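You operate a simulated robot arm through the tools that you are given. There is no shell and no other tool. Be economical: measure what you need, move in short steps, check, and stop when the job is done.

Carry out the task below with a simulated robot arm. There is one attempt and no reset: what you move stays moved.

JOB
Find where the fitted pressure switch trips and set the trip dial to match.
Fine: type on SWITCH, pump till the lamp lights; then open the release, free the collar and stow the switch in the pieces tray.

Only the result counts: the job must be done as asked and must still hold three seconds after the hand-in. Knocking over, shifting, dropping, spilling or breaking anything else fails it.

ROBOT AND FRAMES
A 7-joint arm with a two-finger parallel gripper, fixed in place. Base frame: the origin is at the foot of the arm, x ahead of it, y to its left, z up; the work surface is at about z = 800. Readings come in mm, degrees, newtons and seconds.
Its first joint turns from -166.0 to 166.0 degrees. Payload 4.4 kg.
Tool frame: the origin (TCP) lies between the finger pads and is the grasp point; the fingertips stand 23 mm ahead of it; z points along the fingers, y is the line along which they close. Largest opening 94 mm; finger width 38, thickness 10; the body of the gripper, 54 by 96 mm, starts 39 mm behind the TCP.
Orientation is that of the tool frame in the base frame, as a unit quaternion [w, x, y, z]. With the fingers straight down and closing along the base's y, the tool's x points along the base's -x, its y along +y and its z along -z.

CONTROLS
- The arm moves only by the tool move_arm. Its argument "motion" is a list of rows, each a list of 7 numbers: the turn, a rotation vector about the base's x, y, z in units of 45 degrees (1.0 is 45 degrees), then the shift along the base's x, y, z in units of 400 mm (1.0 is 400 mm), then the closure in counts, from 0 (fully open) to 255 (shut). In form: [[rx, ry, rz, tx, ty, tz, jaw], ...]. A call has 1 to 12 rows; each row is the pose to reach, as a shift and turn from the pose commanded when the call began. A call with a number of a shift or a turn outside -1 to 1 is refused whole. A row lasts 0.2 s, in which the tool goes at most 50 mm and 8.6 degrees; a call with a longer step from one row to the next is refused whole, and so is a gripper value outside its range. Where a pose cannot be reached the arm comes as near as it can. A force on the tool above 90 N (or 10 N above the force at the start of the call, whichever is more), or a blocked arm, ends the call early, and 0.2 s more pass. The fingers move at their own pace (about 72 mm/s each) and stop on an object; they squeeze with about 41 N. The grip force told is the motor's: it shows also when the fingers shut on nothing. Time passes only in rows, and 0.2 s behind the last, so rows that repeat a pose let the fingers close. It gives the time, the measured TCP pose, the force on the tool (base axes), the opening and the grip force at its end, in the units of the frame above (readings bear some noise), with the torque about the TCP (base axes, N m) and any sound that the robot's microphone picked up.
- Cameras (640 x 400 px; columns grow to the right, rows downward): "scene" is fixed at [223.3, 506.1, 1557.3]; the picture's right is [-0.64, -0.77, 0.00], its down [-0.46, 0.39, -0.80] and it looks along [0.61, -0.51, -0.60] (base axes); focal length 329 px, centre (320, 200). "wrist" rides on the gripper at [86, 16, -74] in the tool frame; the picture's right is [-0.18, 0.98, 0.00], its down [-0.58, -0.11, -0.81] and it looks along [-0.79, -0.15, 0.59] (tool axes); focal length 243 px, centre (320, 200).
- capture(camera): a new picture of that camera. No time passes.
- probe_pixels(camera, pixels): for up to 12 pixels [column, row] of the newest picture of that camera ("zoom" is the newest enlarged one), the place [x, y, z] in the base frame of the surface seen there, good to about 2 mm, but the place of the scene camera against the robot may be out by one fixed shift of up to 12 mm in any direction. No time passes.
- enlarge(camera, box): a new picture of the part [left, top, right, bottom] of that camera's present view, enlarged. No time passes.
- job_done(): hands the job in; it is judged then, once.

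Keep the steps short. Do not move on a guess: measure, check each grasp and each placing, and mend mistakes. In all there are 80 turns and 46 pictures (those below and enlarged ones count). Leave the gripper open and the arm clear of the work at the hand-in unless told otherwise, and finish with a single line.

The tools are called after "Emit:" by a JSON object that holds its "name" and its "arguments". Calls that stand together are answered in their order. move_arm: Moves the arm, as the interface text tells. Its arguments: {"type":"object","properties":{"motion":{"type":"array","items":{"type":"array","items":{"type":"number"}}}},"required":["motion"]} The other tools are called the same way: capture (camera) takes a picture; probe_pixels (camera, pixels) gives the place of the surface under pixels of a picture; enlarge (camera, box) takes an enlarged picture of a part of a camera's view; job_done () hands the job in.

At the start:

```text
time: 0.0
ee_pos: [809.2, 140.9, 1200.4]
tool_rot: [-0.001, 0.0, 1.0, 0.0]
force: [-0.3, -0.3, 0.2]
ft_torque: [-0.04, 0.01, -0.02]
opening: 94.0
gripper_force: 0.0
```

scene: 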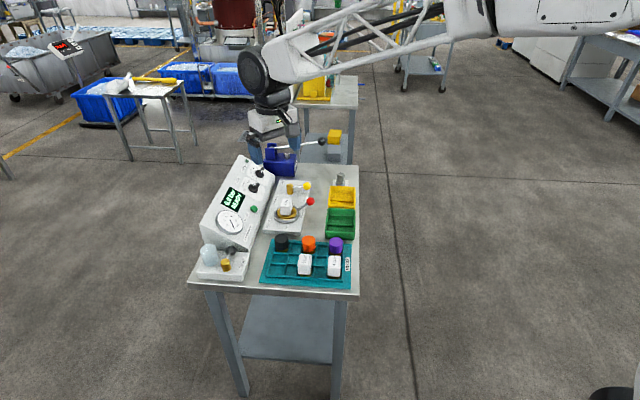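
wrist: 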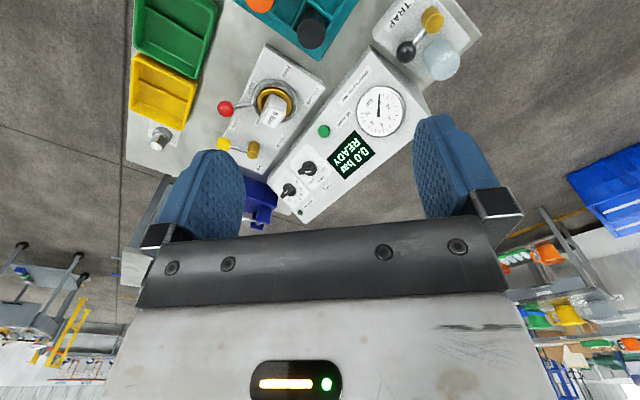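

I see a bench with a console, pump, clamp station and trays. First I'll enlarge the scene to read labels.

Emit:
{"name": "enlarge", "arguments": {"camera": "scene", "box": [180, 130, 370, 300]}}

Emit:
{"name": "enlarge", "arguments": {"camera": "wrist", "box": [120, 0, 490, 230]}}

```text
2.35 times, centred on (275, 215) of scene
```

zoom: 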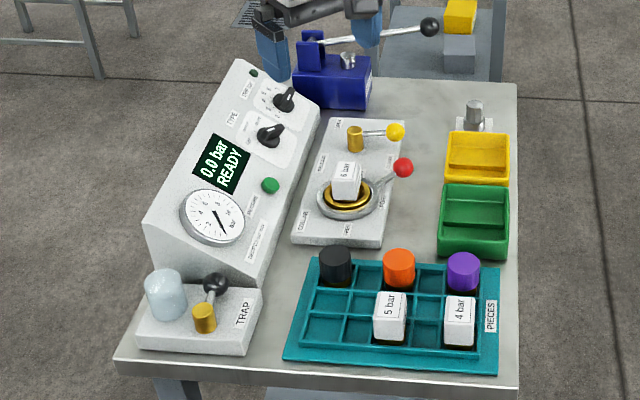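

```text
1.73 times, centred on (305, 115) of wrist
```

zoom: 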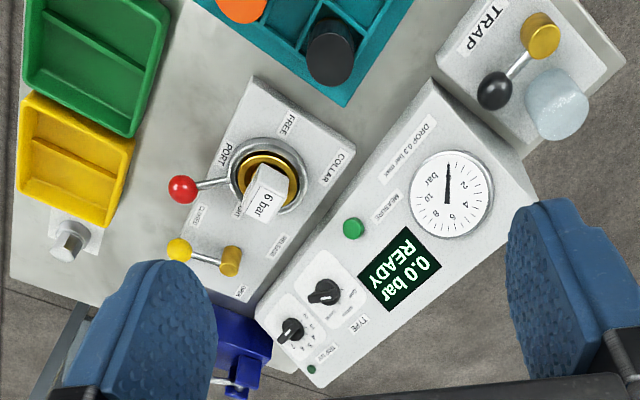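

The console, port, red collar handle, yellow release lever and blue pump are visible. I'll probe the key spots in this wrist zoom.

Emit:
{"name": "probe_pixels", "arguments": {"camera": "zoom", "pixels": [[325, 292], [290, 330], [353, 228], [311, 369], [182, 189], [265, 190], [179, 250], [231, 260], [250, 92], [330, 50], [60, 330], [400, 270]]}}

Emit:
{"name": "enlarge", "arguments": {"camera": "scene", "box": [225, 125, 345, 200]}}

```text
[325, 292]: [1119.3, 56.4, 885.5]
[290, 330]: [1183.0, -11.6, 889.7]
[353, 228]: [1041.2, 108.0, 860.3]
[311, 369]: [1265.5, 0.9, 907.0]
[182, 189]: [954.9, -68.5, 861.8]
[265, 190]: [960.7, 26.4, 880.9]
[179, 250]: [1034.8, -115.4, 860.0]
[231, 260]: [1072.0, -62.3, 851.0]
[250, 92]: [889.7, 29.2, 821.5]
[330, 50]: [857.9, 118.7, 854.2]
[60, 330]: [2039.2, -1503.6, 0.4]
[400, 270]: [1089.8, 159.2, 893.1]
```

```text
5.33 times, centred on (285, 162) of scene
```

zoom: 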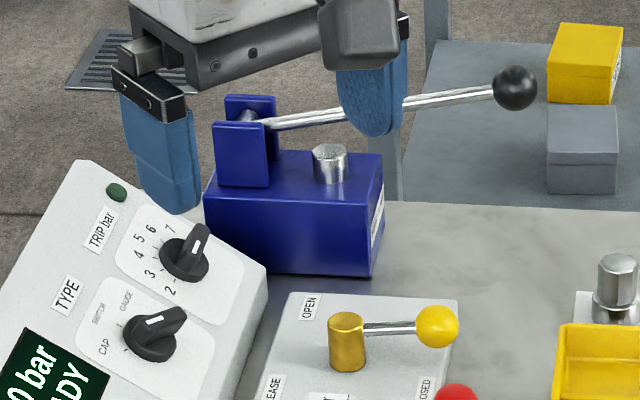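

The controls sit at 950–1200 mm, so some will need a tilted tool. I'll probe the pump and lever in this zoom.

Emit:
{"name": "probe_pixels", "arguments": {"camera": "zoom", "pixels": [[515, 85], [450, 97], [270, 122], [330, 152], [152, 322], [185, 250], [198, 238], [117, 191], [437, 325], [347, 320], [295, 240], [125, 330]]}}

Emit:
{"name": "enlarge", "arguments": {"camera": "scene", "box": [250, 175, 330, 240]}}

```text
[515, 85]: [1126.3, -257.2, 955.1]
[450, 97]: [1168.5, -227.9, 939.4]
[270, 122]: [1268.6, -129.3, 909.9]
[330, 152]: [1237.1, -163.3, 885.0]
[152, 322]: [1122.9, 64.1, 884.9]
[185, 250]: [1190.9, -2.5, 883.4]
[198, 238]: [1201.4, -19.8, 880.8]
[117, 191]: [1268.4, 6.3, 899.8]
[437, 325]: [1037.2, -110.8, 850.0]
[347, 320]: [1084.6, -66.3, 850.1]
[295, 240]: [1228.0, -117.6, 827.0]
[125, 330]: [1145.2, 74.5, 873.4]
```

```text
6.15 times, centred on (290, 208) of scene
```

zoom: 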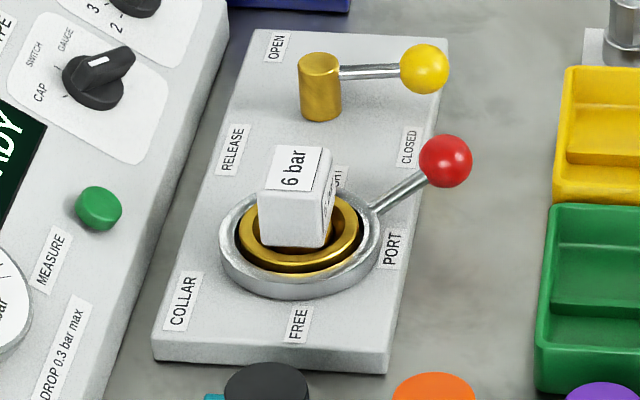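

I'll enlarge the wrist view on the two dials and the lamp, and the station labels.

Emit:
{"name": "enlarge", "arguments": {"camera": "wrist", "box": [260, 130, 350, 220]}}

Emit:
{"name": "enlarge", "arguments": {"camera": "wrist", "box": [205, 45, 325, 175]}}

```text
4.44 times, centred on (305, 175) of wrist
```

zoom: 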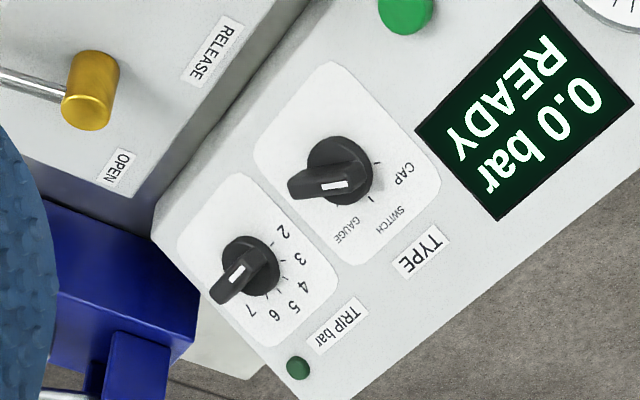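

```text
3.08 times, centred on (265, 110) of wrist
```

zoom: 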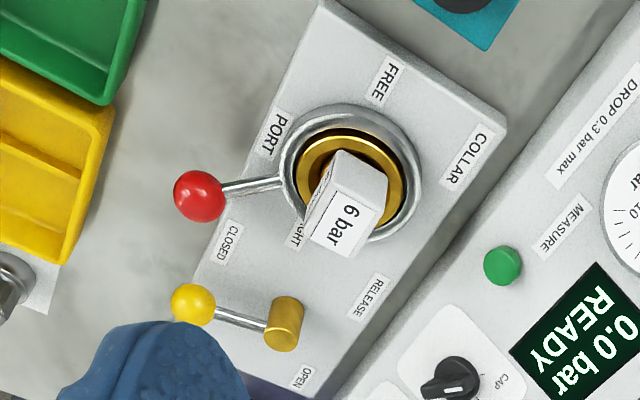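

TYPE looks to sit at CAP and TRIP at 2. Now I'll probe the station's labels, rings, handles and switch in this zoom.

Emit:
{"name": "probe_pixels", "arguments": {"camera": "zoom", "pixels": [[385, 80], [297, 235], [228, 243], [303, 377], [195, 190], [285, 338], [190, 302], [290, 140], [415, 190], [355, 170], [340, 225], [325, 20]]}}

Emit:
{"name": "enlarge", "arguments": {"camera": "scene", "box": [255, 225, 365, 300]}}

```text
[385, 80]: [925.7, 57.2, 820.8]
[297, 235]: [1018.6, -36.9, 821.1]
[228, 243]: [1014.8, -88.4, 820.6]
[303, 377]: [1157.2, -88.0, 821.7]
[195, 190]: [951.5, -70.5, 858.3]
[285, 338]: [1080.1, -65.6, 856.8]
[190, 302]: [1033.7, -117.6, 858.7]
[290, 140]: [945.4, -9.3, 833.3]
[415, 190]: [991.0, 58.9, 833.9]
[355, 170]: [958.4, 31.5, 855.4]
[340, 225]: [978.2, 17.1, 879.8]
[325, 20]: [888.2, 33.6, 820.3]
```

```text
5.33 times, centred on (310, 262) of scene
```

zoom: 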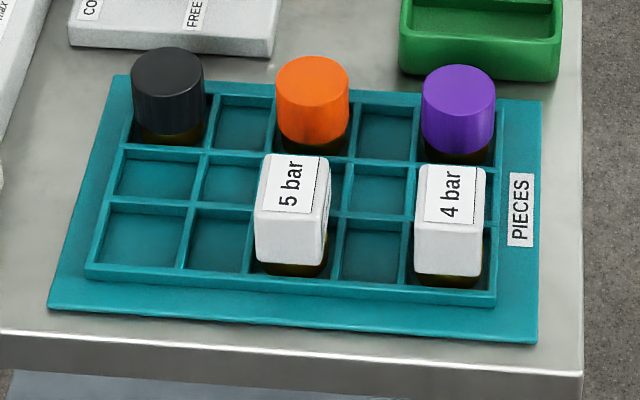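

Release is closed (lever crosswise), collar appears tight. Next I move toward the panel normal for a square view of the dials: shift (+171, −251, −90) in 8 rows, which also tests reach.

Emit:
{"name": "move_arm", "arguments": {"motion": [[0, 0, 0, 0.0535, -0.0785, -0.028, 0], [0, 0, 0, 0.107, -0.157, -0.056, 0], [0, 0, 0, 0.16, -0.235, -0.084, 0], [0, 0, 0, 0.214, -0.314, -0.112, 0], [0, 0, 0, 0.267, -0.392, -0.14, 0], [0, 0, 0, 0.32, -0.47, -0.168, 0], [0, 0, 0, 0.374, -0.549, -0.197, 0], [0, 0, 0, 0.4275, -0.6275, -0.225, 0]]}}

Emit:
{"name": "capture", "arguments": {"camera": "wrist"}}

```text
time: 1.8
ee_pos: [982.9, -109.6, 1110.5]
tool_rot: [0.0, 0.0, 1.0, 0.0]
force: [-0.2, -1.3, 1.2]
ft_torque: [0.04, -0.03, 0.01]
opening: 93.8
gripper_force: 0.0
```

```text
36 pictures are left
```

wrist: 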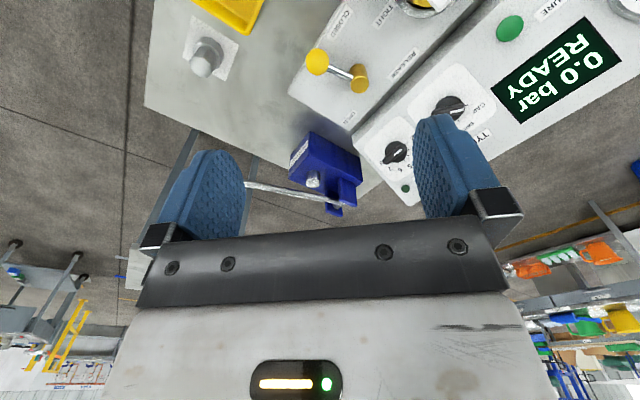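

Reached fine. I'll enlarge the dials at about (395,150) and (450,105).

Emit:
{"name": "enlarge", "arguments": {"camera": "wrist", "box": [360, 80, 500, 180]}}

Emit:
{"name": "probe_pixels", "arguments": {"camera": "wrist", "pixels": [[510, 28], [450, 105], [396, 151], [404, 188], [360, 140], [500, 90], [480, 40], [420, 95], [335, 205], [314, 180]]}}

```text
4.00 times, centred on (430, 130) of wrist
```

zoom: 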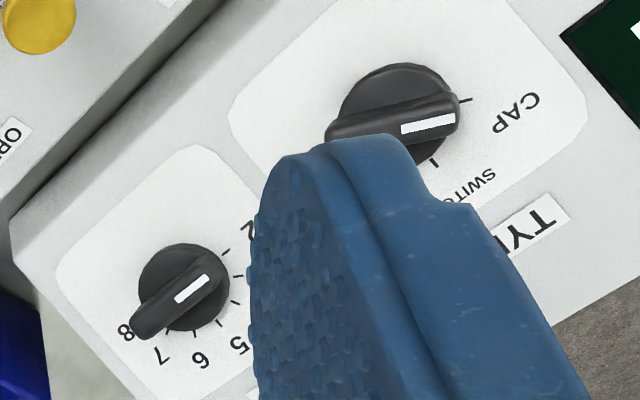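

```text
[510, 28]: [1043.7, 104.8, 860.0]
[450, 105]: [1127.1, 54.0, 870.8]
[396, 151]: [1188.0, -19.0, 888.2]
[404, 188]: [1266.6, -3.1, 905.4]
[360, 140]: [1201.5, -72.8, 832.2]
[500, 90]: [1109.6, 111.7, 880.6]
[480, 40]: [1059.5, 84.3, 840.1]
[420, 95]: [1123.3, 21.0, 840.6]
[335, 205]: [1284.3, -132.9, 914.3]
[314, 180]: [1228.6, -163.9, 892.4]
```

TYPE points to CAP and TRIP (2–8) to 2. The finger blocks the view, so I shift +100 mm in y.

Emit:
{"name": "move_arm", "arguments": {"motion": [[0, 0, 0, 0, 0.083, 0, 0], [0, 0, 0, 0, 0.167, 0, 0], [0, 0, 0, 0, 0.25, 0, 0]]}}

Emit:
{"name": "enlarge", "arguments": {"camera": "wrist", "box": [300, 80, 440, 180]}}

```text
time: 2.6
ee_pos: [980.3, -9.3, 1112.0]
tool_rot: [0.0, 0.001, 1.0, 0.0]
force: [-0.2, 0.4, -0.2]
ft_torque: [-0.05, -0.01, -0.01]
opening: 94.0
gripper_force: 0.0
```

```text
4.00 times, centred on (370, 130) of wrist
```

zoom: 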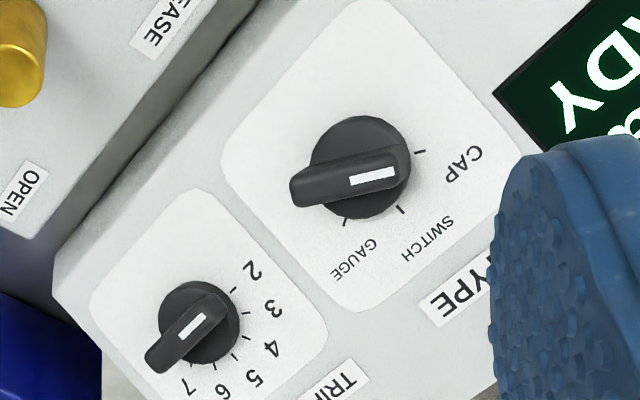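

Clear view. I'll probe the ticks, dial bars and disc edges.

Emit:
{"name": "probe_pixels", "arguments": {"camera": "zoom", "pixels": [[424, 151], [403, 213], [344, 224], [300, 192], [408, 172], [372, 177], [365, 112], [234, 290], [248, 314], [245, 341], [152, 362], [190, 324]]}}

Emit:
{"name": "probe_pixels", "arguments": {"camera": "zoom", "pixels": [[340, 135], [395, 138], [400, 195], [370, 210], [180, 295], [218, 350], [232, 325], [218, 296], [215, 368], [320, 195], [210, 305], [440, 240]]}}

```text
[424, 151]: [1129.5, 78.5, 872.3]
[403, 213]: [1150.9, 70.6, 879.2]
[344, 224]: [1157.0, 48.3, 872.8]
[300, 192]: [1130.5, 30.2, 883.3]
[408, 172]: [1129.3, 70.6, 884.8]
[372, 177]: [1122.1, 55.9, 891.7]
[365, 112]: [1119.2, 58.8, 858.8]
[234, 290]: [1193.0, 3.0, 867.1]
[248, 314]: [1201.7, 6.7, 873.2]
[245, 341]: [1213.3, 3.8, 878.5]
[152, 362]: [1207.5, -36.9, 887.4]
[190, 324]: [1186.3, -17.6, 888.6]
```

```text
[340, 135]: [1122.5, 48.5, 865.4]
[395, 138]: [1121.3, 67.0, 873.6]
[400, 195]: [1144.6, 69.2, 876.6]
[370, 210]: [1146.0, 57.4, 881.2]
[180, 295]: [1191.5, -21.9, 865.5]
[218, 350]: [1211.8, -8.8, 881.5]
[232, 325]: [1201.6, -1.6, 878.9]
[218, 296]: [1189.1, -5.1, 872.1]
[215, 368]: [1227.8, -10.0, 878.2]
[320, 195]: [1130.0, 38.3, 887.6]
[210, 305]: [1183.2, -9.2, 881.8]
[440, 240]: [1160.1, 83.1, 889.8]
```

Dial geometry works out: panel tilted 37° at 45° yaw; TYPE centre ≈(1136.5,56.6,866.6), TRIP centre ≈(1208,−16,866), SWITCH is straight uphill (60° from CAP), TRIP is 30° per bar with 5 uphill. I tilt the tool to the panel normal while moving to (1060,−20,1000) and part-closing.

Emit:
{"name": "move_arm", "arguments": {"motion": [[0.116, -0.116, 0, 0.04, -0.005, -0.055, 60], [0.232, -0.232, 0, 0.08, -0.01, -0.11, 130], [0.349, -0.349, 0, 0.12, -0.015, -0.165, 130], [0.465, -0.465, 0, 0.16, -0.02, -0.22, 130], [0.581, -0.581, 0, 0.2, -0.025, -0.275, 130]]}}

```text
time: 3.8
ee_pos: [1060.1, -18.8, 1001.1]
tool_rot: [0.226, 0.0, 0.948, 0.225]
force: [0.3, 0.4, 0.7]
ft_torque: [-0.03, 0.02, 0.03]
opening: 46.3
gripper_force: 0.1
```

Tilt reached. Now rotate +45° about the panel normal.

Emit:
{"name": "move_arm", "arguments": {"motion": [[-0.071, -0.071, 0.133, 0, 0, 0, 130], [-0.142, -0.142, 0.266, 0, 0, 0, 130], [-0.213, -0.213, 0.399, 0, 0, 0, 130], [-0.284, -0.284, 0.532, 0, 0, 0, 130], [-0.355, -0.355, 0.666, 0, 0, 0, 130], [-0.4256, -0.4256, 0.7986, 0, 0, 0, 130]]}}

```text
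time: 5.2
ee_pos: [1058.6, -18.9, 999.2]
tool_rot: [0.293, -0.363, 0.876, 0.121]
force: [0.2, 0.1, 1.3]
ft_torque: [0.02, -0.03, -0.01]
opening: 46.2
gripper_force: 0.0
```

Orientation is as computed. Rotate another +45°.

Emit:
{"name": "move_arm", "arguments": {"motion": [[-0.071, -0.071, 0.133, 0, 0, 0, 130], [-0.142, -0.142, 0.266, 0, 0, 0, 130], [-0.213, -0.213, 0.399, 0, 0, 0, 130], [-0.284, -0.284, 0.532, 0, 0, 0, 130], [-0.355, -0.355, 0.666, 0, 0, 0, 130], [-0.4256, -0.4256, 0.7986, 0, 0, 0, 130]]}}

```text
time: 6.6
ee_pos: [1059.6, -19.4, 1000.2]
tool_rot: [-0.317, 0.671, -0.671, 0.0]
force: [0.3, 0.1, -0.2]
ft_torque: [0.01, 0.0, -0.01]
opening: 46.0
gripper_force: 0.1
```

Good. Rotate the last +15° and move to 115 mm off the TYPE dial along its normal.

Emit:
{"name": "move_arm", "arguments": {"motion": [[-0.071, -0.071, 0.133, 0.034, 0.035, -0.052, 130], [-0.142, -0.142, 0.266, 0.0685, 0.0695, -0.105, 130], [-0.142, -0.142, 0.266, 0.0685, 0.0695, -0.105, 130]]}}

Emit:
{"name": "capture", "arguments": {"camera": "wrist"}}

Emit:
{"name": "enlarge", "arguments": {"camera": "scene", "box": [205, 130, 325, 215]}}

```text
time: 7.4
ee_pos: [1088.7, 7.7, 957.1]
tool_rot: [-0.314, 0.753, -0.577, 0.043]
force: [0.5, -0.5, 0.3]
ft_torque: [0.03, 0.04, 0.0]
opening: 46.1
gripper_force: 0.1
```

```text
33 pictures are left
```

wrist: 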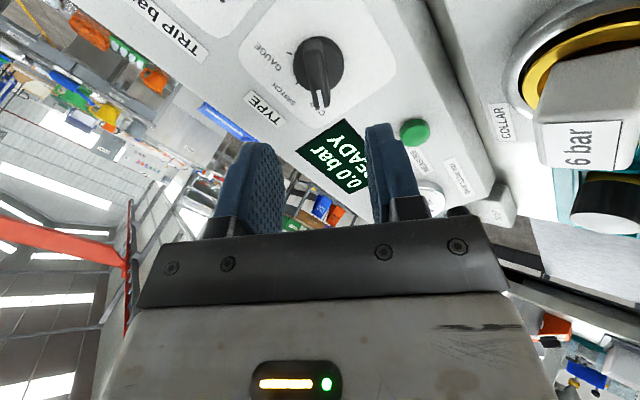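

```text
4.71 times, centred on (265, 172) of scene
```

zoom: 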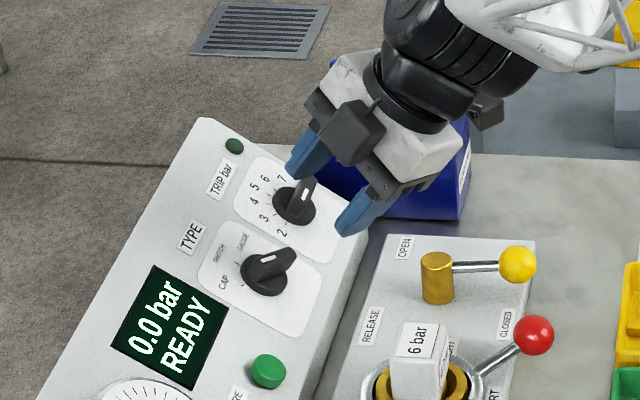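

The dial sits centred at (320,65) between the fingers, bar in line. Descend 80 mm along the normal.

Emit:
{"name": "move_arm", "arguments": {"motion": [[0, 0, 0, 0.017, 0.017, -0.032, 130], [0, 0, 0, 0.034, 0.034, -0.064, 130], [0, 0, 0, 0.051, 0.051, -0.096, 130], [0, 0, 0, 0.068, 0.068, -0.128, 130], [0, 0, 0, 0.085, 0.085, -0.16, 130], [0, 0, 0, 0.085, 0.085, -0.16, 130]]}}

Emit:
{"name": "capture", "arguments": {"camera": "wrist"}}

```text
time: 8.8
ee_pos: [1121.3, 43.3, 894.2]
tool_rot: [-0.315, 0.752, -0.577, 0.042]
force: [0.7, 0.2, 0.6]
ft_torque: [0.0, -0.01, -0.02]
opening: 46.0
gripper_force: 0.0
```

```text
31 pictures are left
```

wrist: 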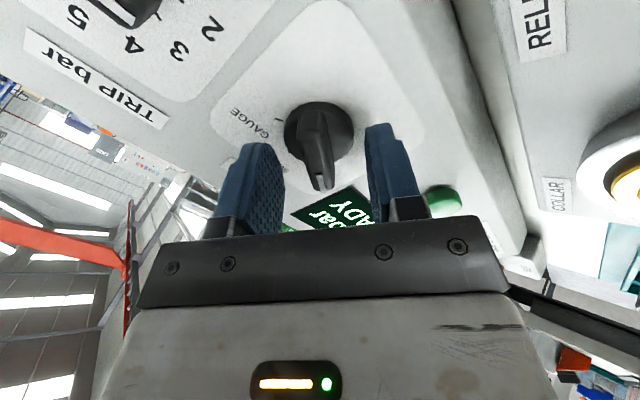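

Well centred (dial at (318,132)). Close on the bar.

Emit:
{"name": "move_arm", "arguments": {"motion": [[0, 0, 0, 0, 0, 0, 255], [0, 0, 0, 0, 0, 0, 255], [0, 0, 0, 0, 0, 0, 255]]}}

```text
time: 9.6
ee_pos: [1122.4, 41.3, 894.4]
tool_rot: [-0.316, 0.751, -0.578, 0.042]
force: [22.5, 3.2, -0.8]
ft_torque: [-0.45, 0.24, -0.08]
opening: 13.0
gripper_force: 45.3
```

Gripped (13 mm bar). Turn −45° about the normal toward SWITCH.

Emit:
{"name": "move_arm", "arguments": {"motion": [[0.071, 0.071, -0.133, 0, 0, 0, 255], [0.142, 0.142, -0.266, 0, 0, 0, 255], [0.213, 0.213, -0.399, 0, 0, 0, 255], [0.284, 0.284, -0.532, 0, 0, 0, 255], [0.355, 0.355, -0.666, 0, 0, 0, 255], [0.4256, 0.4256, -0.7986, 0, 0, 0, 255]]}}

```text
time: 11.0
ee_pos: [1123.1, 41.9, 895.8]
tool_rot: [0.307, -0.473, 0.822, 0.082]
force: [67.8, -0.6, 10.2]
ft_torque: [-0.13, -0.2, -0.1]
opening: 13.1
gripper_force: 45.0
```

Side force +68 N in x: the dial centre is slightly further in +x. I ease +3 mm in x, then finish the last 15°.

Emit:
{"name": "move_arm", "arguments": {"motion": [[0, 0, 0, 0.0075, 0, 0, 255], [0.071, 0.071, -0.133, 0.0075, 0, 0, 255], [0.142, 0.142, -0.266, 0.0075, 0, 0, 255], [0.142, 0.142, -0.266, 0.0075, 0, 0, 255]]}}

```text
time: 12.0
ee_pos: [1124.4, 42.1, 894.5]
tool_rot: [0.294, -0.362, 0.876, 0.121]
force: [-12.9, -20.6, 29.8]
ft_torque: [0.11, -0.04, 0.06]
opening: 12.9
gripper_force: 45.4
```

Turned. Open and retract 70 mm along the normal, then look.

Emit:
{"name": "move_arm", "arguments": {"motion": [[0, 0, 0, 0, 0, 0, 130], [0, 0, 0, 0, 0, 0, 130], [0, 0, 0, -0.025, -0.025, 0.047, 130], [0, 0, 0, -0.05, -0.05, 0.094, 130], [0, 0, 0, -0.0745, -0.0745, 0.14, 130]]}}

Emit:
{"name": "capture", "arguments": {"camera": "wrist"}}

```text
time: 13.2
ee_pos: [1094.5, 11.8, 947.5]
tool_rot: [0.293, -0.364, 0.876, 0.122]
force: [0.2, -0.1, 0.0]
ft_torque: [0.04, -0.02, -0.01]
opening: 46.2
gripper_force: 0.1
```

```text
30 pictures are left
```

wrist: 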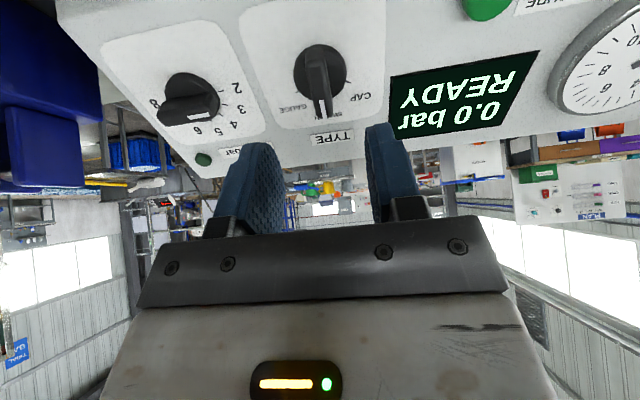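

TYPE pointer is now on SWITCH. Next the pump: this same tool orientation (closing across the lever) suits the knob at ≈(1123,−261,961). I rise and move to a pre-grasp about 70–100 mm off the knob.

Emit:
{"name": "move_arm", "arguments": {"motion": [[0, 0, 0, -0.02, 0, 0.1, 130], [0, 0, 0, -0.03, -0.03, 0.2, 110], [0, 0, 0, -0.03, -0.13, 0.25, 100], [0, 0, 0, -0.03, -0.25, 0.25, 90], [0, 0, 0, -0.03, -0.37, 0.25, 90], [0, 0, 0, -0.03, -0.49, 0.25, 90], [0, 0, 0, -0.03, -0.6, 0.25, 90], [0, 0, 0, -0.02, -0.7, 0.25, 90], [0, 0, 0, -0.01, -0.76, 0.22, 90], [0, 0, 0, -0.01, -0.76, 0.22, 90]]}}

Emit:
{"name": "capture", "arguments": {"camera": "wrist"}}

Emit:
{"name": "enlarge", "arguments": {"camera": "scene", "box": [240, 90, 380, 200]}}

```text
time: 15.4
ee_pos: [1090.4, -290.7, 1037.5]
tool_rot: [0.292, -0.363, 0.876, 0.121]
force: [0.3, -1.0, 0.7]
ft_torque: [-0.01, 0.03, -0.01]
opening: 60.6
gripper_force: 0.0
```

```text
29 pictures are left
```

wrist: 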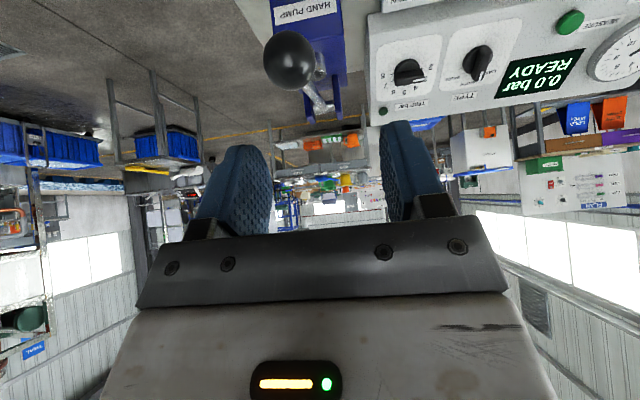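

```text
3.64 times, centred on (310, 145) of scene
```

zoom: 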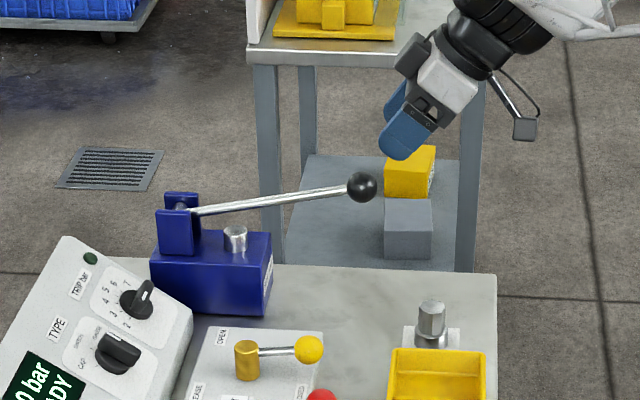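

Reached. Probe the knob at (288,60), rod and bracket.

Emit:
{"name": "probe_pixels", "arguments": {"camera": "wrist", "pixels": [[288, 60], [275, 45], [300, 75], [315, 98], [335, 105], [320, 74]]}}

Emit:
{"name": "probe_pixels", "arguments": {"camera": "zoom", "pixels": [[362, 187], [330, 193], [210, 208], [180, 197], [165, 215], [197, 200]]}}

```text
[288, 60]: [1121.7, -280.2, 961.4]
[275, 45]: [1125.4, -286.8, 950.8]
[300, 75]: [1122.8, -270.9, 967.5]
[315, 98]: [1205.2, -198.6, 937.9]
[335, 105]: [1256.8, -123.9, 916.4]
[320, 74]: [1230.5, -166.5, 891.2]
```

```text
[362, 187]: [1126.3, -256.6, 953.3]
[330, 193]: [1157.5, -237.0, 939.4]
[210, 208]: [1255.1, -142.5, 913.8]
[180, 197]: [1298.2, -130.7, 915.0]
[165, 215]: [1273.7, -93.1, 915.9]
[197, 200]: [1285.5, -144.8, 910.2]
```

Ball centre ≈(1133.5,−272.7,953.5); lever runs along (0.71,0.71) to a pivot near (1277,−125,912). Approach along the tool axis to the ball.

Emit:
{"name": "move_arm", "arguments": {"motion": [[0, 0, 0, 0.044, -0.019, -0.09, 90], [0, 0, 0, 0.065, 0.003, -0.13, 90], [0, 0, 0, 0.086, 0.024, -0.17, 90], [0, 0, 0, 0.1075, 0.045, -0.21, 90], [0, 0, 0, 0.1075, 0.045, -0.21, 90]]}}

Emit:
{"name": "capture", "arguments": {"camera": "wrist"}}

```text
time: 16.6
ee_pos: [1133.7, -273.3, 954.2]
tool_rot: [0.294, -0.363, 0.876, 0.121]
force: [0.4, 0.5, -0.1]
ft_torque: [0.03, 0.02, 0.0]
opening: 60.6
gripper_force: 0.1
```

```text
27 pictures are left
```

wrist: 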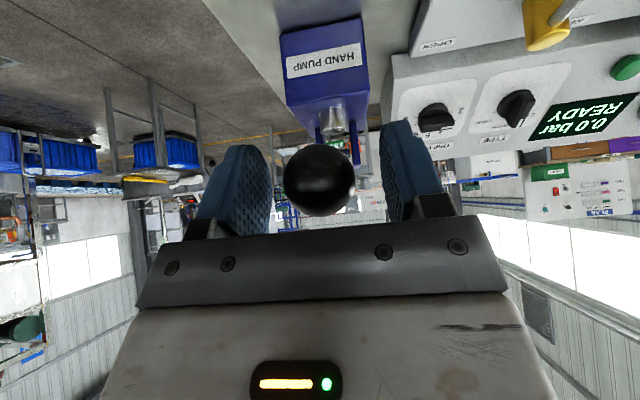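

Ball is exactly at the TCP pixel (320,181), and the display is readable. Close on it.

Emit:
{"name": "move_arm", "arguments": {"motion": [[0, 0, 0, 0, 0, 0, 255], [0, 0, 0, 0, 0, 0, 255], [0, 0, 0, 0, 0, 0, 255]]}}

```text
time: 17.4
ee_pos: [1134.0, -273.5, 953.6]
tool_rot: [0.293, -0.362, 0.877, 0.12]
force: [19.4, -7.2, -4.0]
ft_torque: [-0.1, 0.01, -0.05]
opening: 34.3
gripper_force: 45.0
```

Ball gripped. Press down 40 mm following the arc, slowly.

Emit:
{"name": "move_arm", "arguments": {"motion": [[0, 0, 0, -0.0025, -0.0025, -0.02, 255], [0, 0, 0, -0.0045, -0.0045, -0.04, 255], [0, 0, 0, -0.006, -0.006, -0.06, 255], [0, 0, 0, -0.007, -0.007, -0.08, 255], [0, 0, 0, -0.0073, -0.0073, -0.1, 255]]}}

Emit:
{"name": "enlarge", "arguments": {"camera": "wrist", "box": [380, 70, 640, 230]}}

```text
time: 18.6
ee_pos: [1130.5, -277.1, 914.5]
tool_rot: [0.293, -0.363, 0.876, 0.121]
force: [21.8, -21.9, 8.8]
ft_torque: [0.74, -0.65, -0.02]
opening: 34.2
gripper_force: 45.0
```

```text
2.46 times, centred on (510, 150) of wrist
```

zoom: 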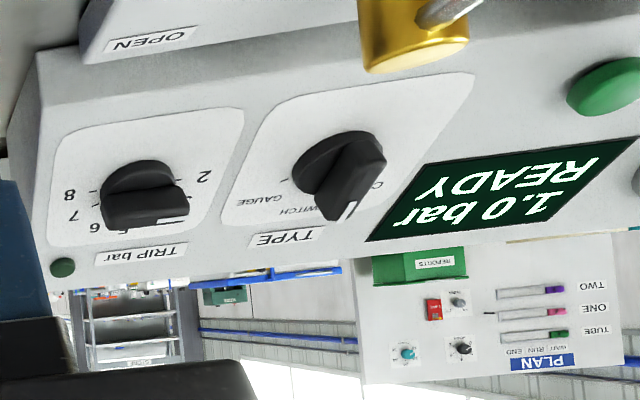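

Display reads 1.0 bar, lamp off. Continue down 30 mm.

Emit:
{"name": "move_arm", "arguments": {"motion": [[0, 0, 0, 0.0003, 0.0003, -0.02, 255], [0, 0, 0, 0.001, 0.001, -0.04, 255], [0, 0, 0, 0.0022, 0.0022, -0.06, 255], [0, 0, 0, 0.0037, 0.0037, -0.075, 255]]}}

Emit:
{"name": "enlarge", "arguments": {"camera": "wrist", "box": [380, 70, 640, 230]}}

```text
time: 19.6
ee_pos: [1131.8, -275.7, 883.9]
tool_rot: [0.293, -0.362, 0.877, 0.121]
force: [-7.4, -26.3, 7.4]
ft_torque: [0.2, -0.13, -0.06]
opening: 34.0
gripper_force: 44.9
```

```text
2.46 times, centred on (510, 150) of wrist
```

zoom: 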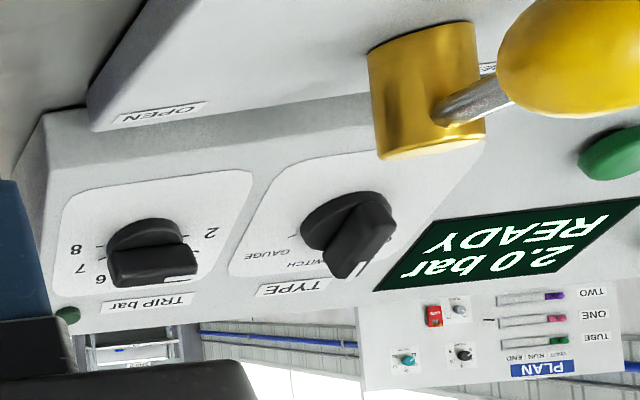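

2.0 bar, lamp off. Continue another 30 mm down.

Emit:
{"name": "move_arm", "arguments": {"motion": [[0, 0, 0, 0.0019, 0.0019, -0.02, 255], [0, 0, 0, 0.0046, 0.0046, -0.04, 255], [0, 0, 0, 0.008, 0.008, -0.06, 255], [0, 0, 0, 0.0108, 0.0108, -0.075, 255]]}}

Emit:
{"name": "enlarge", "arguments": {"camera": "wrist", "box": [380, 70, 640, 230]}}

```text
time: 20.7
ee_pos: [1138.0, -269.8, 862.4]
tool_rot: [0.295, -0.365, 0.875, 0.12]
force: [-63.3, 13.5, 26.6]
ft_torque: [-0.05, -1.55, -0.22]
opening: 34.4
gripper_force: 44.6
stopped in row 4: the force on the tool passed its limit (the readings are from after the stop); the commanded pose is now the measured one
```

```text
2.46 times, centred on (510, 150) of wrist
```

zoom: 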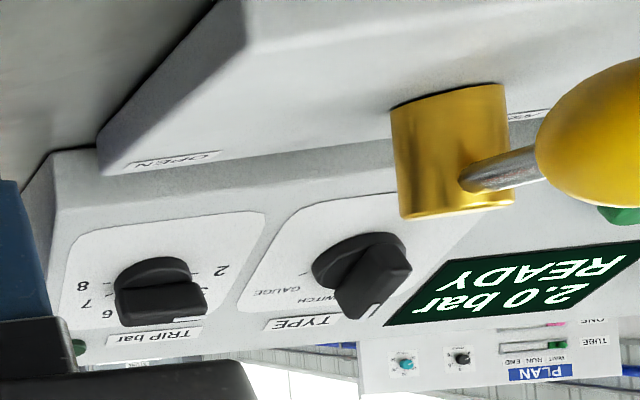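

Lever bottomed at z≈862 with 2.0 bar. Raise it back along the arc to the top.

Emit:
{"name": "move_arm", "arguments": {"motion": [[0, 0, 0, -0.009, -0.009, 0.018, 255], [0, 0, 0, -0.0118, -0.0118, 0.0365, 255], [0, 0, 0, -0.0153, -0.0153, 0.074, 255], [0, 0, 0, -0.0169, -0.0169, 0.1115, 255], [0, 0, 0, -0.0165, -0.0165, 0.149, 255], [0, 0, 0, -0.0143, -0.0143, 0.1865, 255], [0, 0, 0, -0.0109, -0.0109, 0.22, 255], [0, 0, 0, -0.0109, -0.0109, 0.22, 255]]}}

Emit:
{"name": "enlarge", "arguments": {"camera": "wrist", "box": [380, 70, 640, 230]}}

```text
time: 22.5
ee_pos: [1133.4, -273.5, 944.5]
tool_rot: [0.293, -0.363, 0.876, 0.121]
force: [-37.8, 17.7, -36.5]
ft_torque: [-0.46, -0.46, 0.17]
opening: 34.6
gripper_force: 45.3
```

```text
2.46 times, centred on (510, 150) of wrist
```

zoom: 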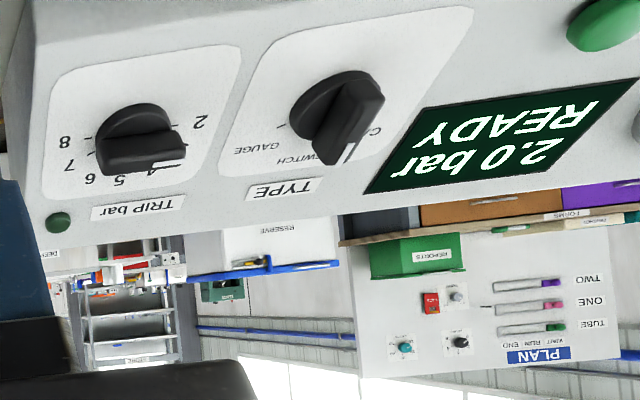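

Pressure held at 2.0 bar. The ball slipped a few mm in the grip at the bottom stop, so I re-grip at the original top position.

Emit:
{"name": "move_arm", "arguments": {"motion": [[0, 0, 0, 0, 0, 0, 120], [0, 0, 0, 0, 0, 0, 120], [0, 0, 0, 0.0005, 0.0015, 0.008, 120], [0, 0, 0, 0.0005, 0.0015, 0.008, 255], [0, 0, 0, 0.0005, 0.0015, 0.008, 255], [0, 0, 0, 0.0005, 0.0015, 0.008, 255]]}}

Emit:
{"name": "capture", "arguments": {"camera": "wrist"}}

```text
time: 23.9
ee_pos: [1133.8, -273.3, 952.0]
tool_rot: [0.294, -0.364, 0.875, 0.121]
force: [-35.6, 17.1, 8.7]
ft_torque: [0.51, -0.56, 0.12]
opening: 34.3
gripper_force: 44.8
```

```text
22 pictures are left
```

wrist: 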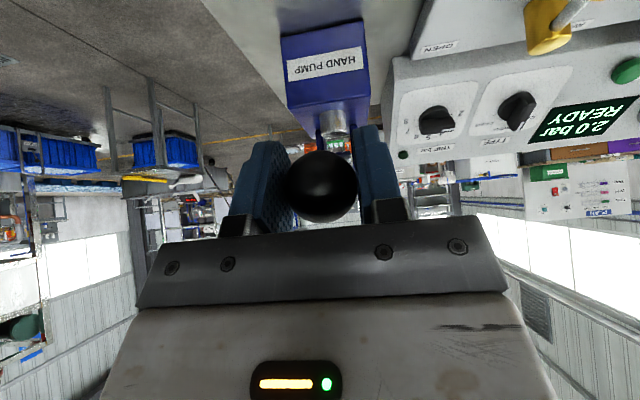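

Re-gripped, ball centred. Second stroke: down along the arc to z≈878 (short of the stop).

Emit:
{"name": "move_arm", "arguments": {"motion": [[0, 0, 0, -0.0027, -0.0027, -0.0215, 255], [0, 0, 0, -0.0047, -0.0047, -0.0415, 255], [0, 0, 0, -0.006, -0.006, -0.0615, 255], [0, 0, 0, -0.007, -0.007, -0.0815, 255], [0, 0, 0, -0.0073, -0.0073, -0.1015, 255], [0, 0, 0, -0.0071, -0.0071, -0.1215, 255], [0, 0, 0, -0.0064, -0.0064, -0.1415, 255], [0, 0, 0, -0.005, -0.005, -0.1615, 255], [0, 0, 0, -0.0032, -0.0032, -0.1815, 255], [0, 0, 0, -0.0025, -0.0025, -0.188, 255]]}}

Emit:
{"name": "enlarge", "arguments": {"camera": "wrist", "box": [380, 70, 640, 230]}}

```text
time: 26.1
ee_pos: [1132.1, -274.2, 879.8]
tool_rot: [0.295, -0.365, 0.875, 0.12]
force: [-39.8, 13.8, 15.3]
ft_torque: [0.12, -0.19, 0.16]
opening: 34.0
gripper_force: 45.4
stopped in row 10: the force on the tool passed its limit (the readings are from after the stop); the commanded pose is now the measured one
```

```text
2.46 times, centred on (510, 150) of wrist
```

zoom: 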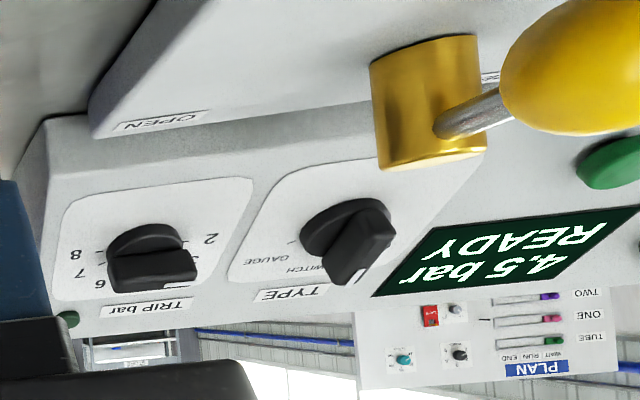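

4.5 bar, lamp off; the pump seems to step 0.5 bar per ≈16 mm of down-travel. Raise again, then a 20 mm down-stroke for 5.0.

Emit:
{"name": "move_arm", "arguments": {"motion": [[0, 0, 0, -0.0026, -0.0026, 0.0305, 255], [0, 0, 0, -0.0042, -0.0042, 0.068, 255], [0, 0, 0, -0.0039, -0.0039, 0.1055, 255], [0, 0, 0, -0.0017, -0.0017, 0.143, 255], [0, 0, 0, 0.0018, 0.0018, 0.1755, 255], [0, 0, 0, 0.0018, 0.0018, 0.1755, 255], [0, 0, 0, 0, 0, 0.155, 255], [0, 0, 0, -0.0017, -0.0017, 0.1355, 255], [0, 0, 0, -0.0022, -0.0022, 0.1255, 255]]}}

Emit:
{"name": "enlarge", "arguments": {"camera": "wrist", "box": [380, 70, 640, 230]}}

```text
time: 28.1
ee_pos: [1130.8, -275.1, 930.9]
tool_rot: [0.296, -0.365, 0.874, 0.12]
force: [-49.3, 44.6, 8.0]
ft_torque: [0.72, -1.03, 0.17]
opening: 34.1
gripper_force: 45.0
```

```text
2.46 times, centred on (510, 150) of wrist
```

zoom: 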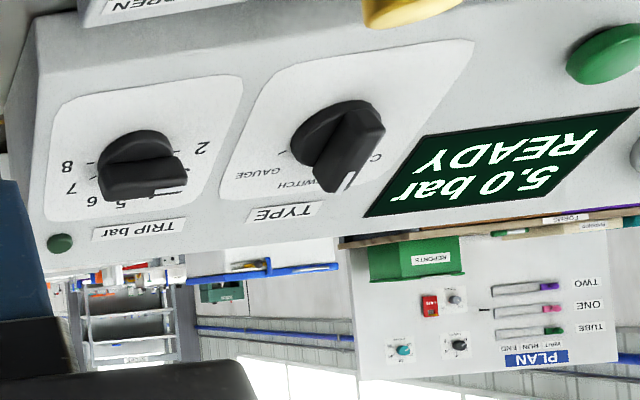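

5.0 bar, lamp off, as predicted. Down another 16 mm (with a 1 mm side relief).

Emit:
{"name": "move_arm", "arguments": {"motion": [[0, 0, 0, -0.003, 0.002, -0.013, 255], [0, 0, 0, -0.0035, 0.0015, -0.027, 255], [0, 0, 0, -0.0035, 0.0015, -0.04, 255]]}}

Emit:
{"name": "enlarge", "arguments": {"camera": "wrist", "box": [380, 70, 640, 230]}}

```text
time: 28.9
ee_pos: [1130.8, -276.9, 912.4]
tool_rot: [0.295, -0.364, 0.875, 0.12]
force: [-26.2, 17.1, 8.9]
ft_torque: [0.63, -0.86, 0.01]
opening: 34.5
gripper_force: 45.1
```

```text
2.46 times, centred on (510, 150) of wrist
```

zoom: 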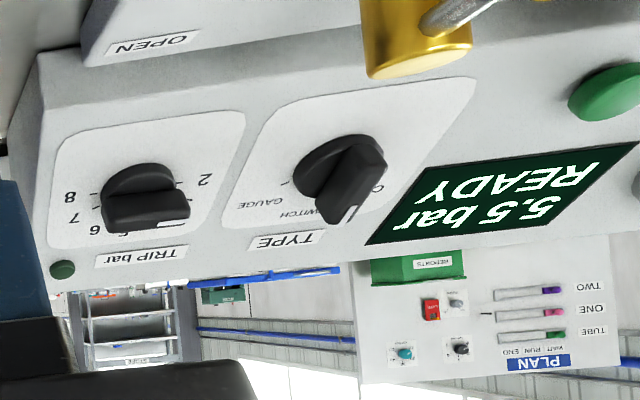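

5.5 bar, lamp off. Another 15 mm.

Emit:
{"name": "move_arm", "arguments": {"motion": [[0, 0, 0, -0.0005, 0.0005, -0.013, 255], [0, 0, 0, 0, 0.001, -0.026, 255], [0, 0, 0, 0.0005, 0.0015, -0.038, 255]]}}

Emit:
{"name": "enlarge", "arguments": {"camera": "wrist", "box": [380, 70, 640, 230]}}

```text
time: 29.7
ee_pos: [1131.4, -276.6, 897.1]
tool_rot: [0.295, -0.364, 0.875, 0.12]
force: [-23.2, -4.7, 6.8]
ft_torque: [0.56, -0.74, 0.03]
opening: 34.2
gripper_force: 45.5
```

```text
2.46 times, centred on (510, 150) of wrist
```

zoom: 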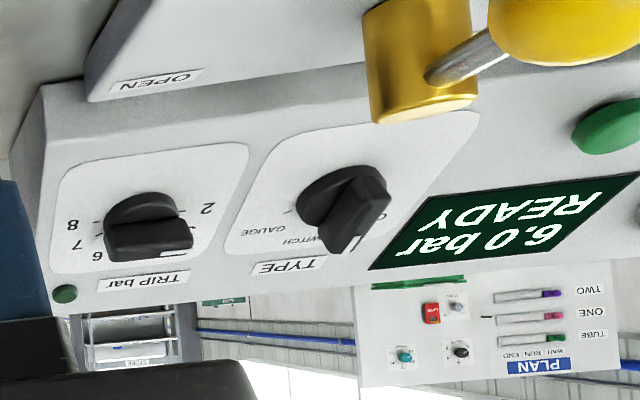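

6.0 bar; the lamp might be slightly brighter. I enlarge it tightly at (406,188).

Emit:
{"name": "enlarge", "arguments": {"camera": "wrist", "box": [396, 160, 460, 200]}}

```text
10.00 times, centred on (428, 180) of wrist
```

zoom: 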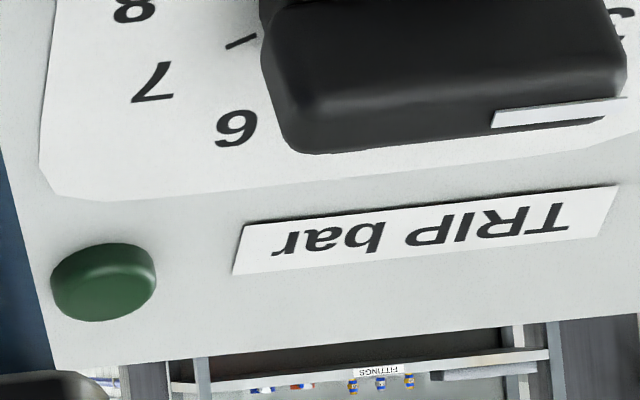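

Lamp is unlit. Down another 14 mm.

Emit:
{"name": "move_arm", "arguments": {"motion": [[0, 0, 0, 0.001, 0.002, -0.013, 255], [0, 0, 0, 0.0025, 0.0025, -0.026, 255], [0, 0, 0, 0.004, 0.004, -0.036, 255]]}}

Emit:
{"name": "enlarge", "arguments": {"camera": "wrist", "box": [380, 70, 640, 230]}}

```text
time: 30.5
ee_pos: [1132.2, -275.4, 883.9]
tool_rot: [0.297, -0.363, 0.875, 0.12]
force: [-8.0, -23.7, 7.6]
ft_torque: [0.89, -0.74, -0.08]
opening: 34.1
gripper_force: 45.0
```

```text
2.46 times, centred on (510, 150) of wrist
```

zoom: 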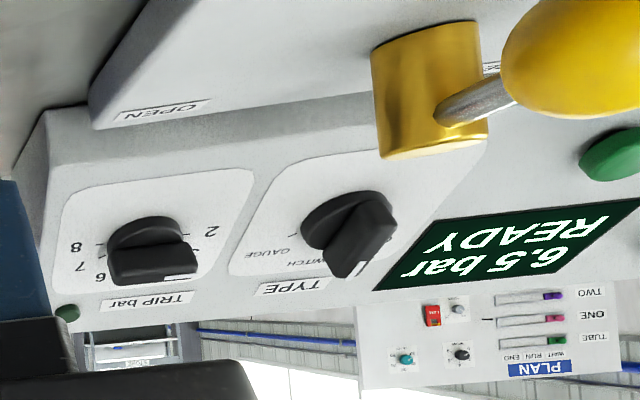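

6.5 bar, lamp still not lit. Raise and take 19 mm down for 7.0.

Emit:
{"name": "move_arm", "arguments": {"motion": [[0, 0, 0, -0.0022, -0.0022, 0.035, 255], [0, 0, 0, -0.003, -0.003, 0.073, 255], [0, 0, 0, -0.002, -0.002, 0.11, 255], [0, 0, 0, 0, 0.001, 0.148, 255], [0, 0, 0, 0.0025, 0.003, 0.17, 255], [0, 0, 0, 0.0025, 0.003, 0.17, 255], [0, 0, 0, 0.001, 0.002, 0.15, 255], [0, 0, 0, -0.001, 0, 0.132, 255], [0, 0, 0, -0.0015, -0.0005, 0.12, 255]]}}

Emit:
{"name": "enlarge", "arguments": {"camera": "wrist", "box": [380, 70, 640, 230]}}

```text
time: 32.5
ee_pos: [1132.1, -275.4, 932.3]
tool_rot: [0.295, -0.364, 0.875, 0.119]
force: [8.7, -22.6, 9.6]
ft_torque: [0.94, -0.84, -0.02]
opening: 34.1
gripper_force: 44.4
```

```text
2.46 times, centred on (510, 150) of wrist
```

zoom: 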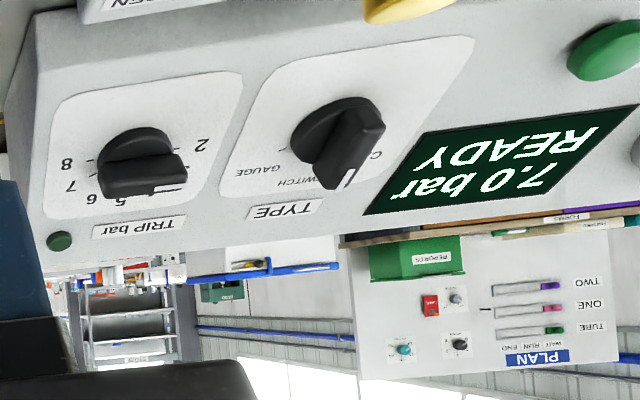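

7.0 bar, lamp off. Down 16 mm for 7.5.

Emit:
{"name": "move_arm", "arguments": {"motion": [[0, 0, 0, -0.001, -0.001, -0.013, 255], [0, 0, 0, -0.0015, -0.0015, -0.027, 255], [0, 0, 0, -0.002, -0.002, -0.04, 255]]}}

Emit:
{"name": "enlarge", "arguments": {"camera": "wrist", "box": [380, 70, 640, 230]}}

```text
time: 33.3
ee_pos: [1131.3, -275.5, 914.8]
tool_rot: [0.296, -0.363, 0.875, 0.119]
force: [35.6, -41.5, 8.5]
ft_torque: [0.85, -0.41, -0.08]
opening: 34.3
gripper_force: 45.2
```

```text
2.46 times, centred on (510, 150) of wrist
```

zoom: 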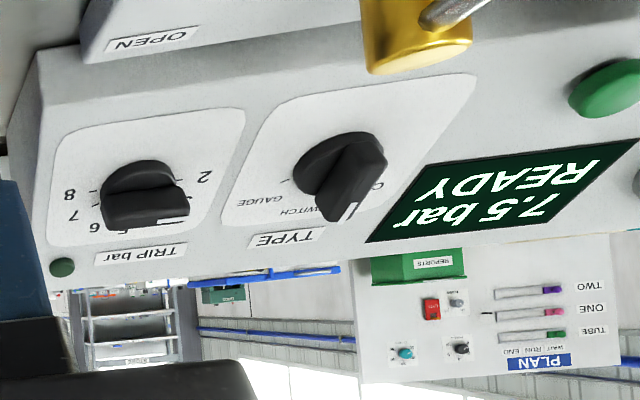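

7.5 bar, lamp off. Down 16 mm for 8.0.

Emit:
{"name": "move_arm", "arguments": {"motion": [[0, 0, 0, -0.002, 0.002, -0.013, 255], [0, 0, 0, -0.0015, 0.0025, -0.026, 255], [0, 0, 0, -0.001, 0.003, -0.039, 255]]}}

Emit:
{"name": "enlarge", "arguments": {"camera": "wrist", "box": [380, 70, 640, 230]}}

```text
time: 34.2
ee_pos: [1130.5, -276.5, 900.6]
tool_rot: [0.296, -0.363, 0.875, 0.118]
force: [17.7, -15.1, -1.1]
ft_torque: [-0.8, 0.75, -0.04]
opening: 34.2
gripper_force: 45.1
stopped in row 3: the force on the tool passed its limit (the readings are from after the stop); the commanded pose is now the measured one
```

```text
2.46 times, centred on (510, 150) of wrist
```

zoom: 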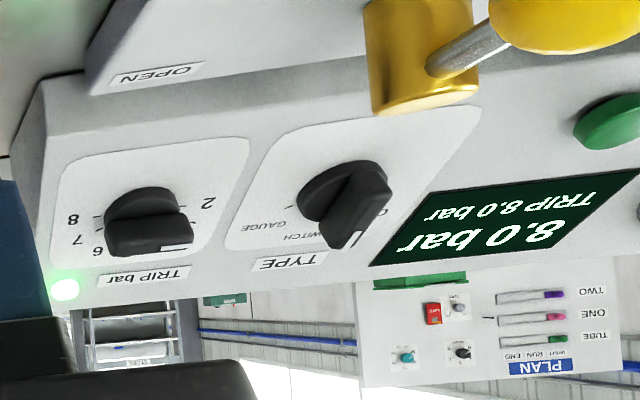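

Lamp lit and the display says TRIP 8.0 bar. The dial must go to 8. I open, back off the knob along the tool axis, rise and go above the TRIP dial.

Emit:
{"name": "move_arm", "arguments": {"motion": [[0, 0, 0, 0, 0, 0, 110], [0, 0, 0, 0, 0, 0, 110], [0, 0, 0, -0.0425, -0.0425, 0.08, 110], [0, 0, 0, -0.085, -0.085, 0.16, 110], [0, 0, 0, -0.085, -0.085, 0.26, 115], [0, 0, 0, -0.085, 0, 0.32, 120], [0, 0, 0, -0.065, 0.11, 0.35, 120], [0, 0, 0, -0.03, 0.22, 0.35, 120], [0, 0, 0, 0, 0.33, 0.35, 130], [0, 0, 0, 0.02, 0.44, 0.35, 130], [0, 0, 0, 0.025, 0.465, 0.35, 130]]}}

```text
time: 36.6
ee_pos: [1139.7, -88.9, 1040.1]
tool_rot: [0.297, -0.364, 0.875, 0.119]
force: [-0.1, 0.4, 1.0]
ft_torque: [-0.01, 0.02, -0.02]
opening: 45.8
gripper_force: 0.1
```

Clear. Rotate +45° about the normal.

Emit:
{"name": "move_arm", "arguments": {"motion": [[-0.071, -0.071, 0.133, 0, 0, 0, 130], [-0.142, -0.142, 0.266, 0, 0, 0, 130], [-0.213, -0.213, 0.399, 0, 0, 0, 130], [-0.284, -0.284, 0.532, 0, 0, 0, 130], [-0.355, -0.355, 0.666, 0, 0, 0, 130], [-0.4256, -0.4256, 0.7986, 0, 0, 0, 130]]}}

Emit:
{"name": "move_arm", "arguments": {"motion": [[-0.071, -0.071, 0.133, 0, 0, 0, 130], [-0.142, -0.142, 0.266, 0, 0, 0, 130], [-0.213, -0.213, 0.399, 0, 0, 0, 130], [-0.284, -0.284, 0.532, 0, 0, 0, 130], [-0.355, -0.355, 0.666, 0, 0, 0, 130], [-0.4256, -0.4256, 0.7986, 0, 0, 0, 130]]}}

```text
time: 38.0
ee_pos: [1140.0, -88.7, 1040.1]
tool_rot: [-0.32, 0.672, -0.668, 0.002]
force: [0.1, 1.0, 0.1]
ft_torque: [0.01, -0.02, 0.01]
opening: 46.0
gripper_force: 0.1
```

```text
time: 39.4
ee_pos: [1141.4, -89.9, 1039.8]
tool_rot: [-0.295, 0.877, -0.359, 0.122]
force: [0.5, 0.5, 0.7]
ft_torque: [0.0, 0.0, 0.02]
opening: 46.0
gripper_force: 0.1
```

Orientation now matches the bar at 2. Move to 115 mm off the TRIP dial and check.

Emit:
{"name": "move_arm", "arguments": {"motion": [[0, 0, 0, 0.017, 0.021, -0.07, 130], [0, 0, 0, 0.034, 0.042, -0.14, 130], [0, 0, 0, 0.05, 0.0625, -0.205, 130], [0, 0, 0, 0.05, 0.0625, -0.205, 130]]}}

Emit:
{"name": "capture", "arguments": {"camera": "wrist"}}

```text
time: 40.4
ee_pos: [1161.0, -66.0, 957.7]
tool_rot: [-0.296, 0.876, -0.36, 0.122]
force: [1.1, 0.9, 0.5]
ft_torque: [0.03, -0.02, 0.01]
opening: 46.2
gripper_force: 0.0
```

```text
12 pictures are left
```

wrist: 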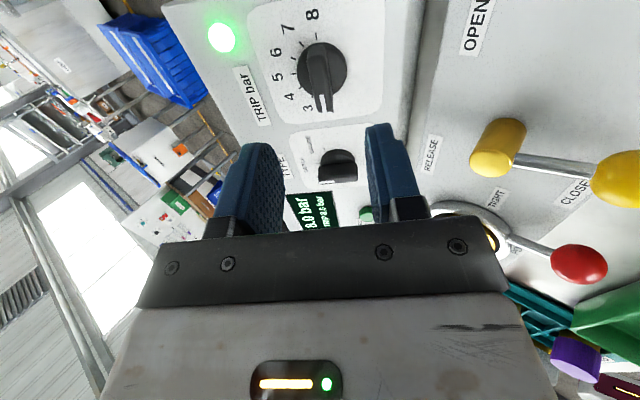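

Dial at (322,65), aligned. Descend 80 mm and close on the bar.

Emit:
{"name": "move_arm", "arguments": {"motion": [[0, 0, 0, 0.017, 0.017, -0.032, 130], [0, 0, 0, 0.034, 0.034, -0.064, 130], [0, 0, 0, 0.051, 0.051, -0.096, 130], [0, 0, 0, 0.068, 0.068, -0.128, 130], [0, 0, 0, 0.085, 0.085, -0.16, 130], [0, 0, 0, 0.085, 0.085, -0.16, 130], [0, 0, 0, 0.085, 0.085, -0.16, 255], [0, 0, 0, 0.085, 0.085, -0.16, 255], [0, 0, 0, 0.085, 0.085, -0.16, 255]]}}

```text
time: 42.4
ee_pos: [1194.6, -30.8, 894.2]
tool_rot: [-0.297, 0.876, -0.359, 0.121]
force: [19.4, 8.8, 0.8]
ft_torque: [-0.51, -0.03, -0.58]
opening: 13.5
gripper_force: 44.6
```

Gripped (13.5 mm). Turn −45° (toward 3.5).

Emit:
{"name": "move_arm", "arguments": {"motion": [[0.071, 0.071, -0.133, 0, 0, 0, 255], [0.142, 0.142, -0.266, 0, 0, 0, 255], [0.213, 0.213, -0.399, 0, 0, 0, 255], [0.284, 0.284, -0.532, 0, 0, 0, 255], [0.355, 0.355, -0.666, 0, 0, 0, 255], [0.4256, 0.4256, -0.7986, 0, 0, 0, 255]]}}

```text
time: 43.8
ee_pos: [1191.5, -31.7, 894.4]
tool_rot: [-0.32, 0.67, -0.67, 0.0]
force: [-29.0, -7.3, 5.5]
ft_torque: [-1.2, 1.03, 0.01]
opening: 13.3
gripper_force: 45.2
```

Following well. Continue −45°, with 1 mm relief.

Emit:
{"name": "move_arm", "arguments": {"motion": [[0.071, 0.071, -0.133, -0.002, 0, 0, 255], [0.142, 0.142, -0.266, -0.002, 0, 0, 255], [0.213, 0.213, -0.399, -0.002, 0, 0, 255], [0.284, 0.284, -0.532, -0.002, 0, 0, 255], [0.355, 0.355, -0.666, -0.002, 0, 0, 255], [0.4256, 0.4256, -0.7986, -0.002, 0, 0, 255]]}}

Emit:
{"name": "move_arm", "arguments": {"motion": [[0.071, 0.071, -0.133, 0, 0, 0, 255], [0.142, 0.142, -0.266, 0, 0, 0, 255], [0.213, 0.213, -0.399, 0, 0, 0, 255], [0.284, 0.284, -0.532, 0, 0, 0, 255], [0.355, 0.355, -0.666, 0, 0, 0, 255], [0.4256, 0.4256, -0.7986, 0, 0, 0, 255]]}}

```text
time: 45.2
ee_pos: [1192.2, -30.0, 893.9]
tool_rot: [0.295, -0.364, 0.875, 0.119]
force: [-43.3, -11.6, -1.0]
ft_torque: [0.06, 0.76, 0.49]
opening: 12.8
gripper_force: 45.2
```

```text
time: 46.6
ee_pos: [1193.6, -29.2, 894.6]
tool_rot: [0.227, 0.0, 0.948, 0.222]
force: [-16.3, 16.9, -13.1]
ft_torque: [-0.45, -0.48, -0.42]
opening: 13.2
gripper_force: 44.5
```

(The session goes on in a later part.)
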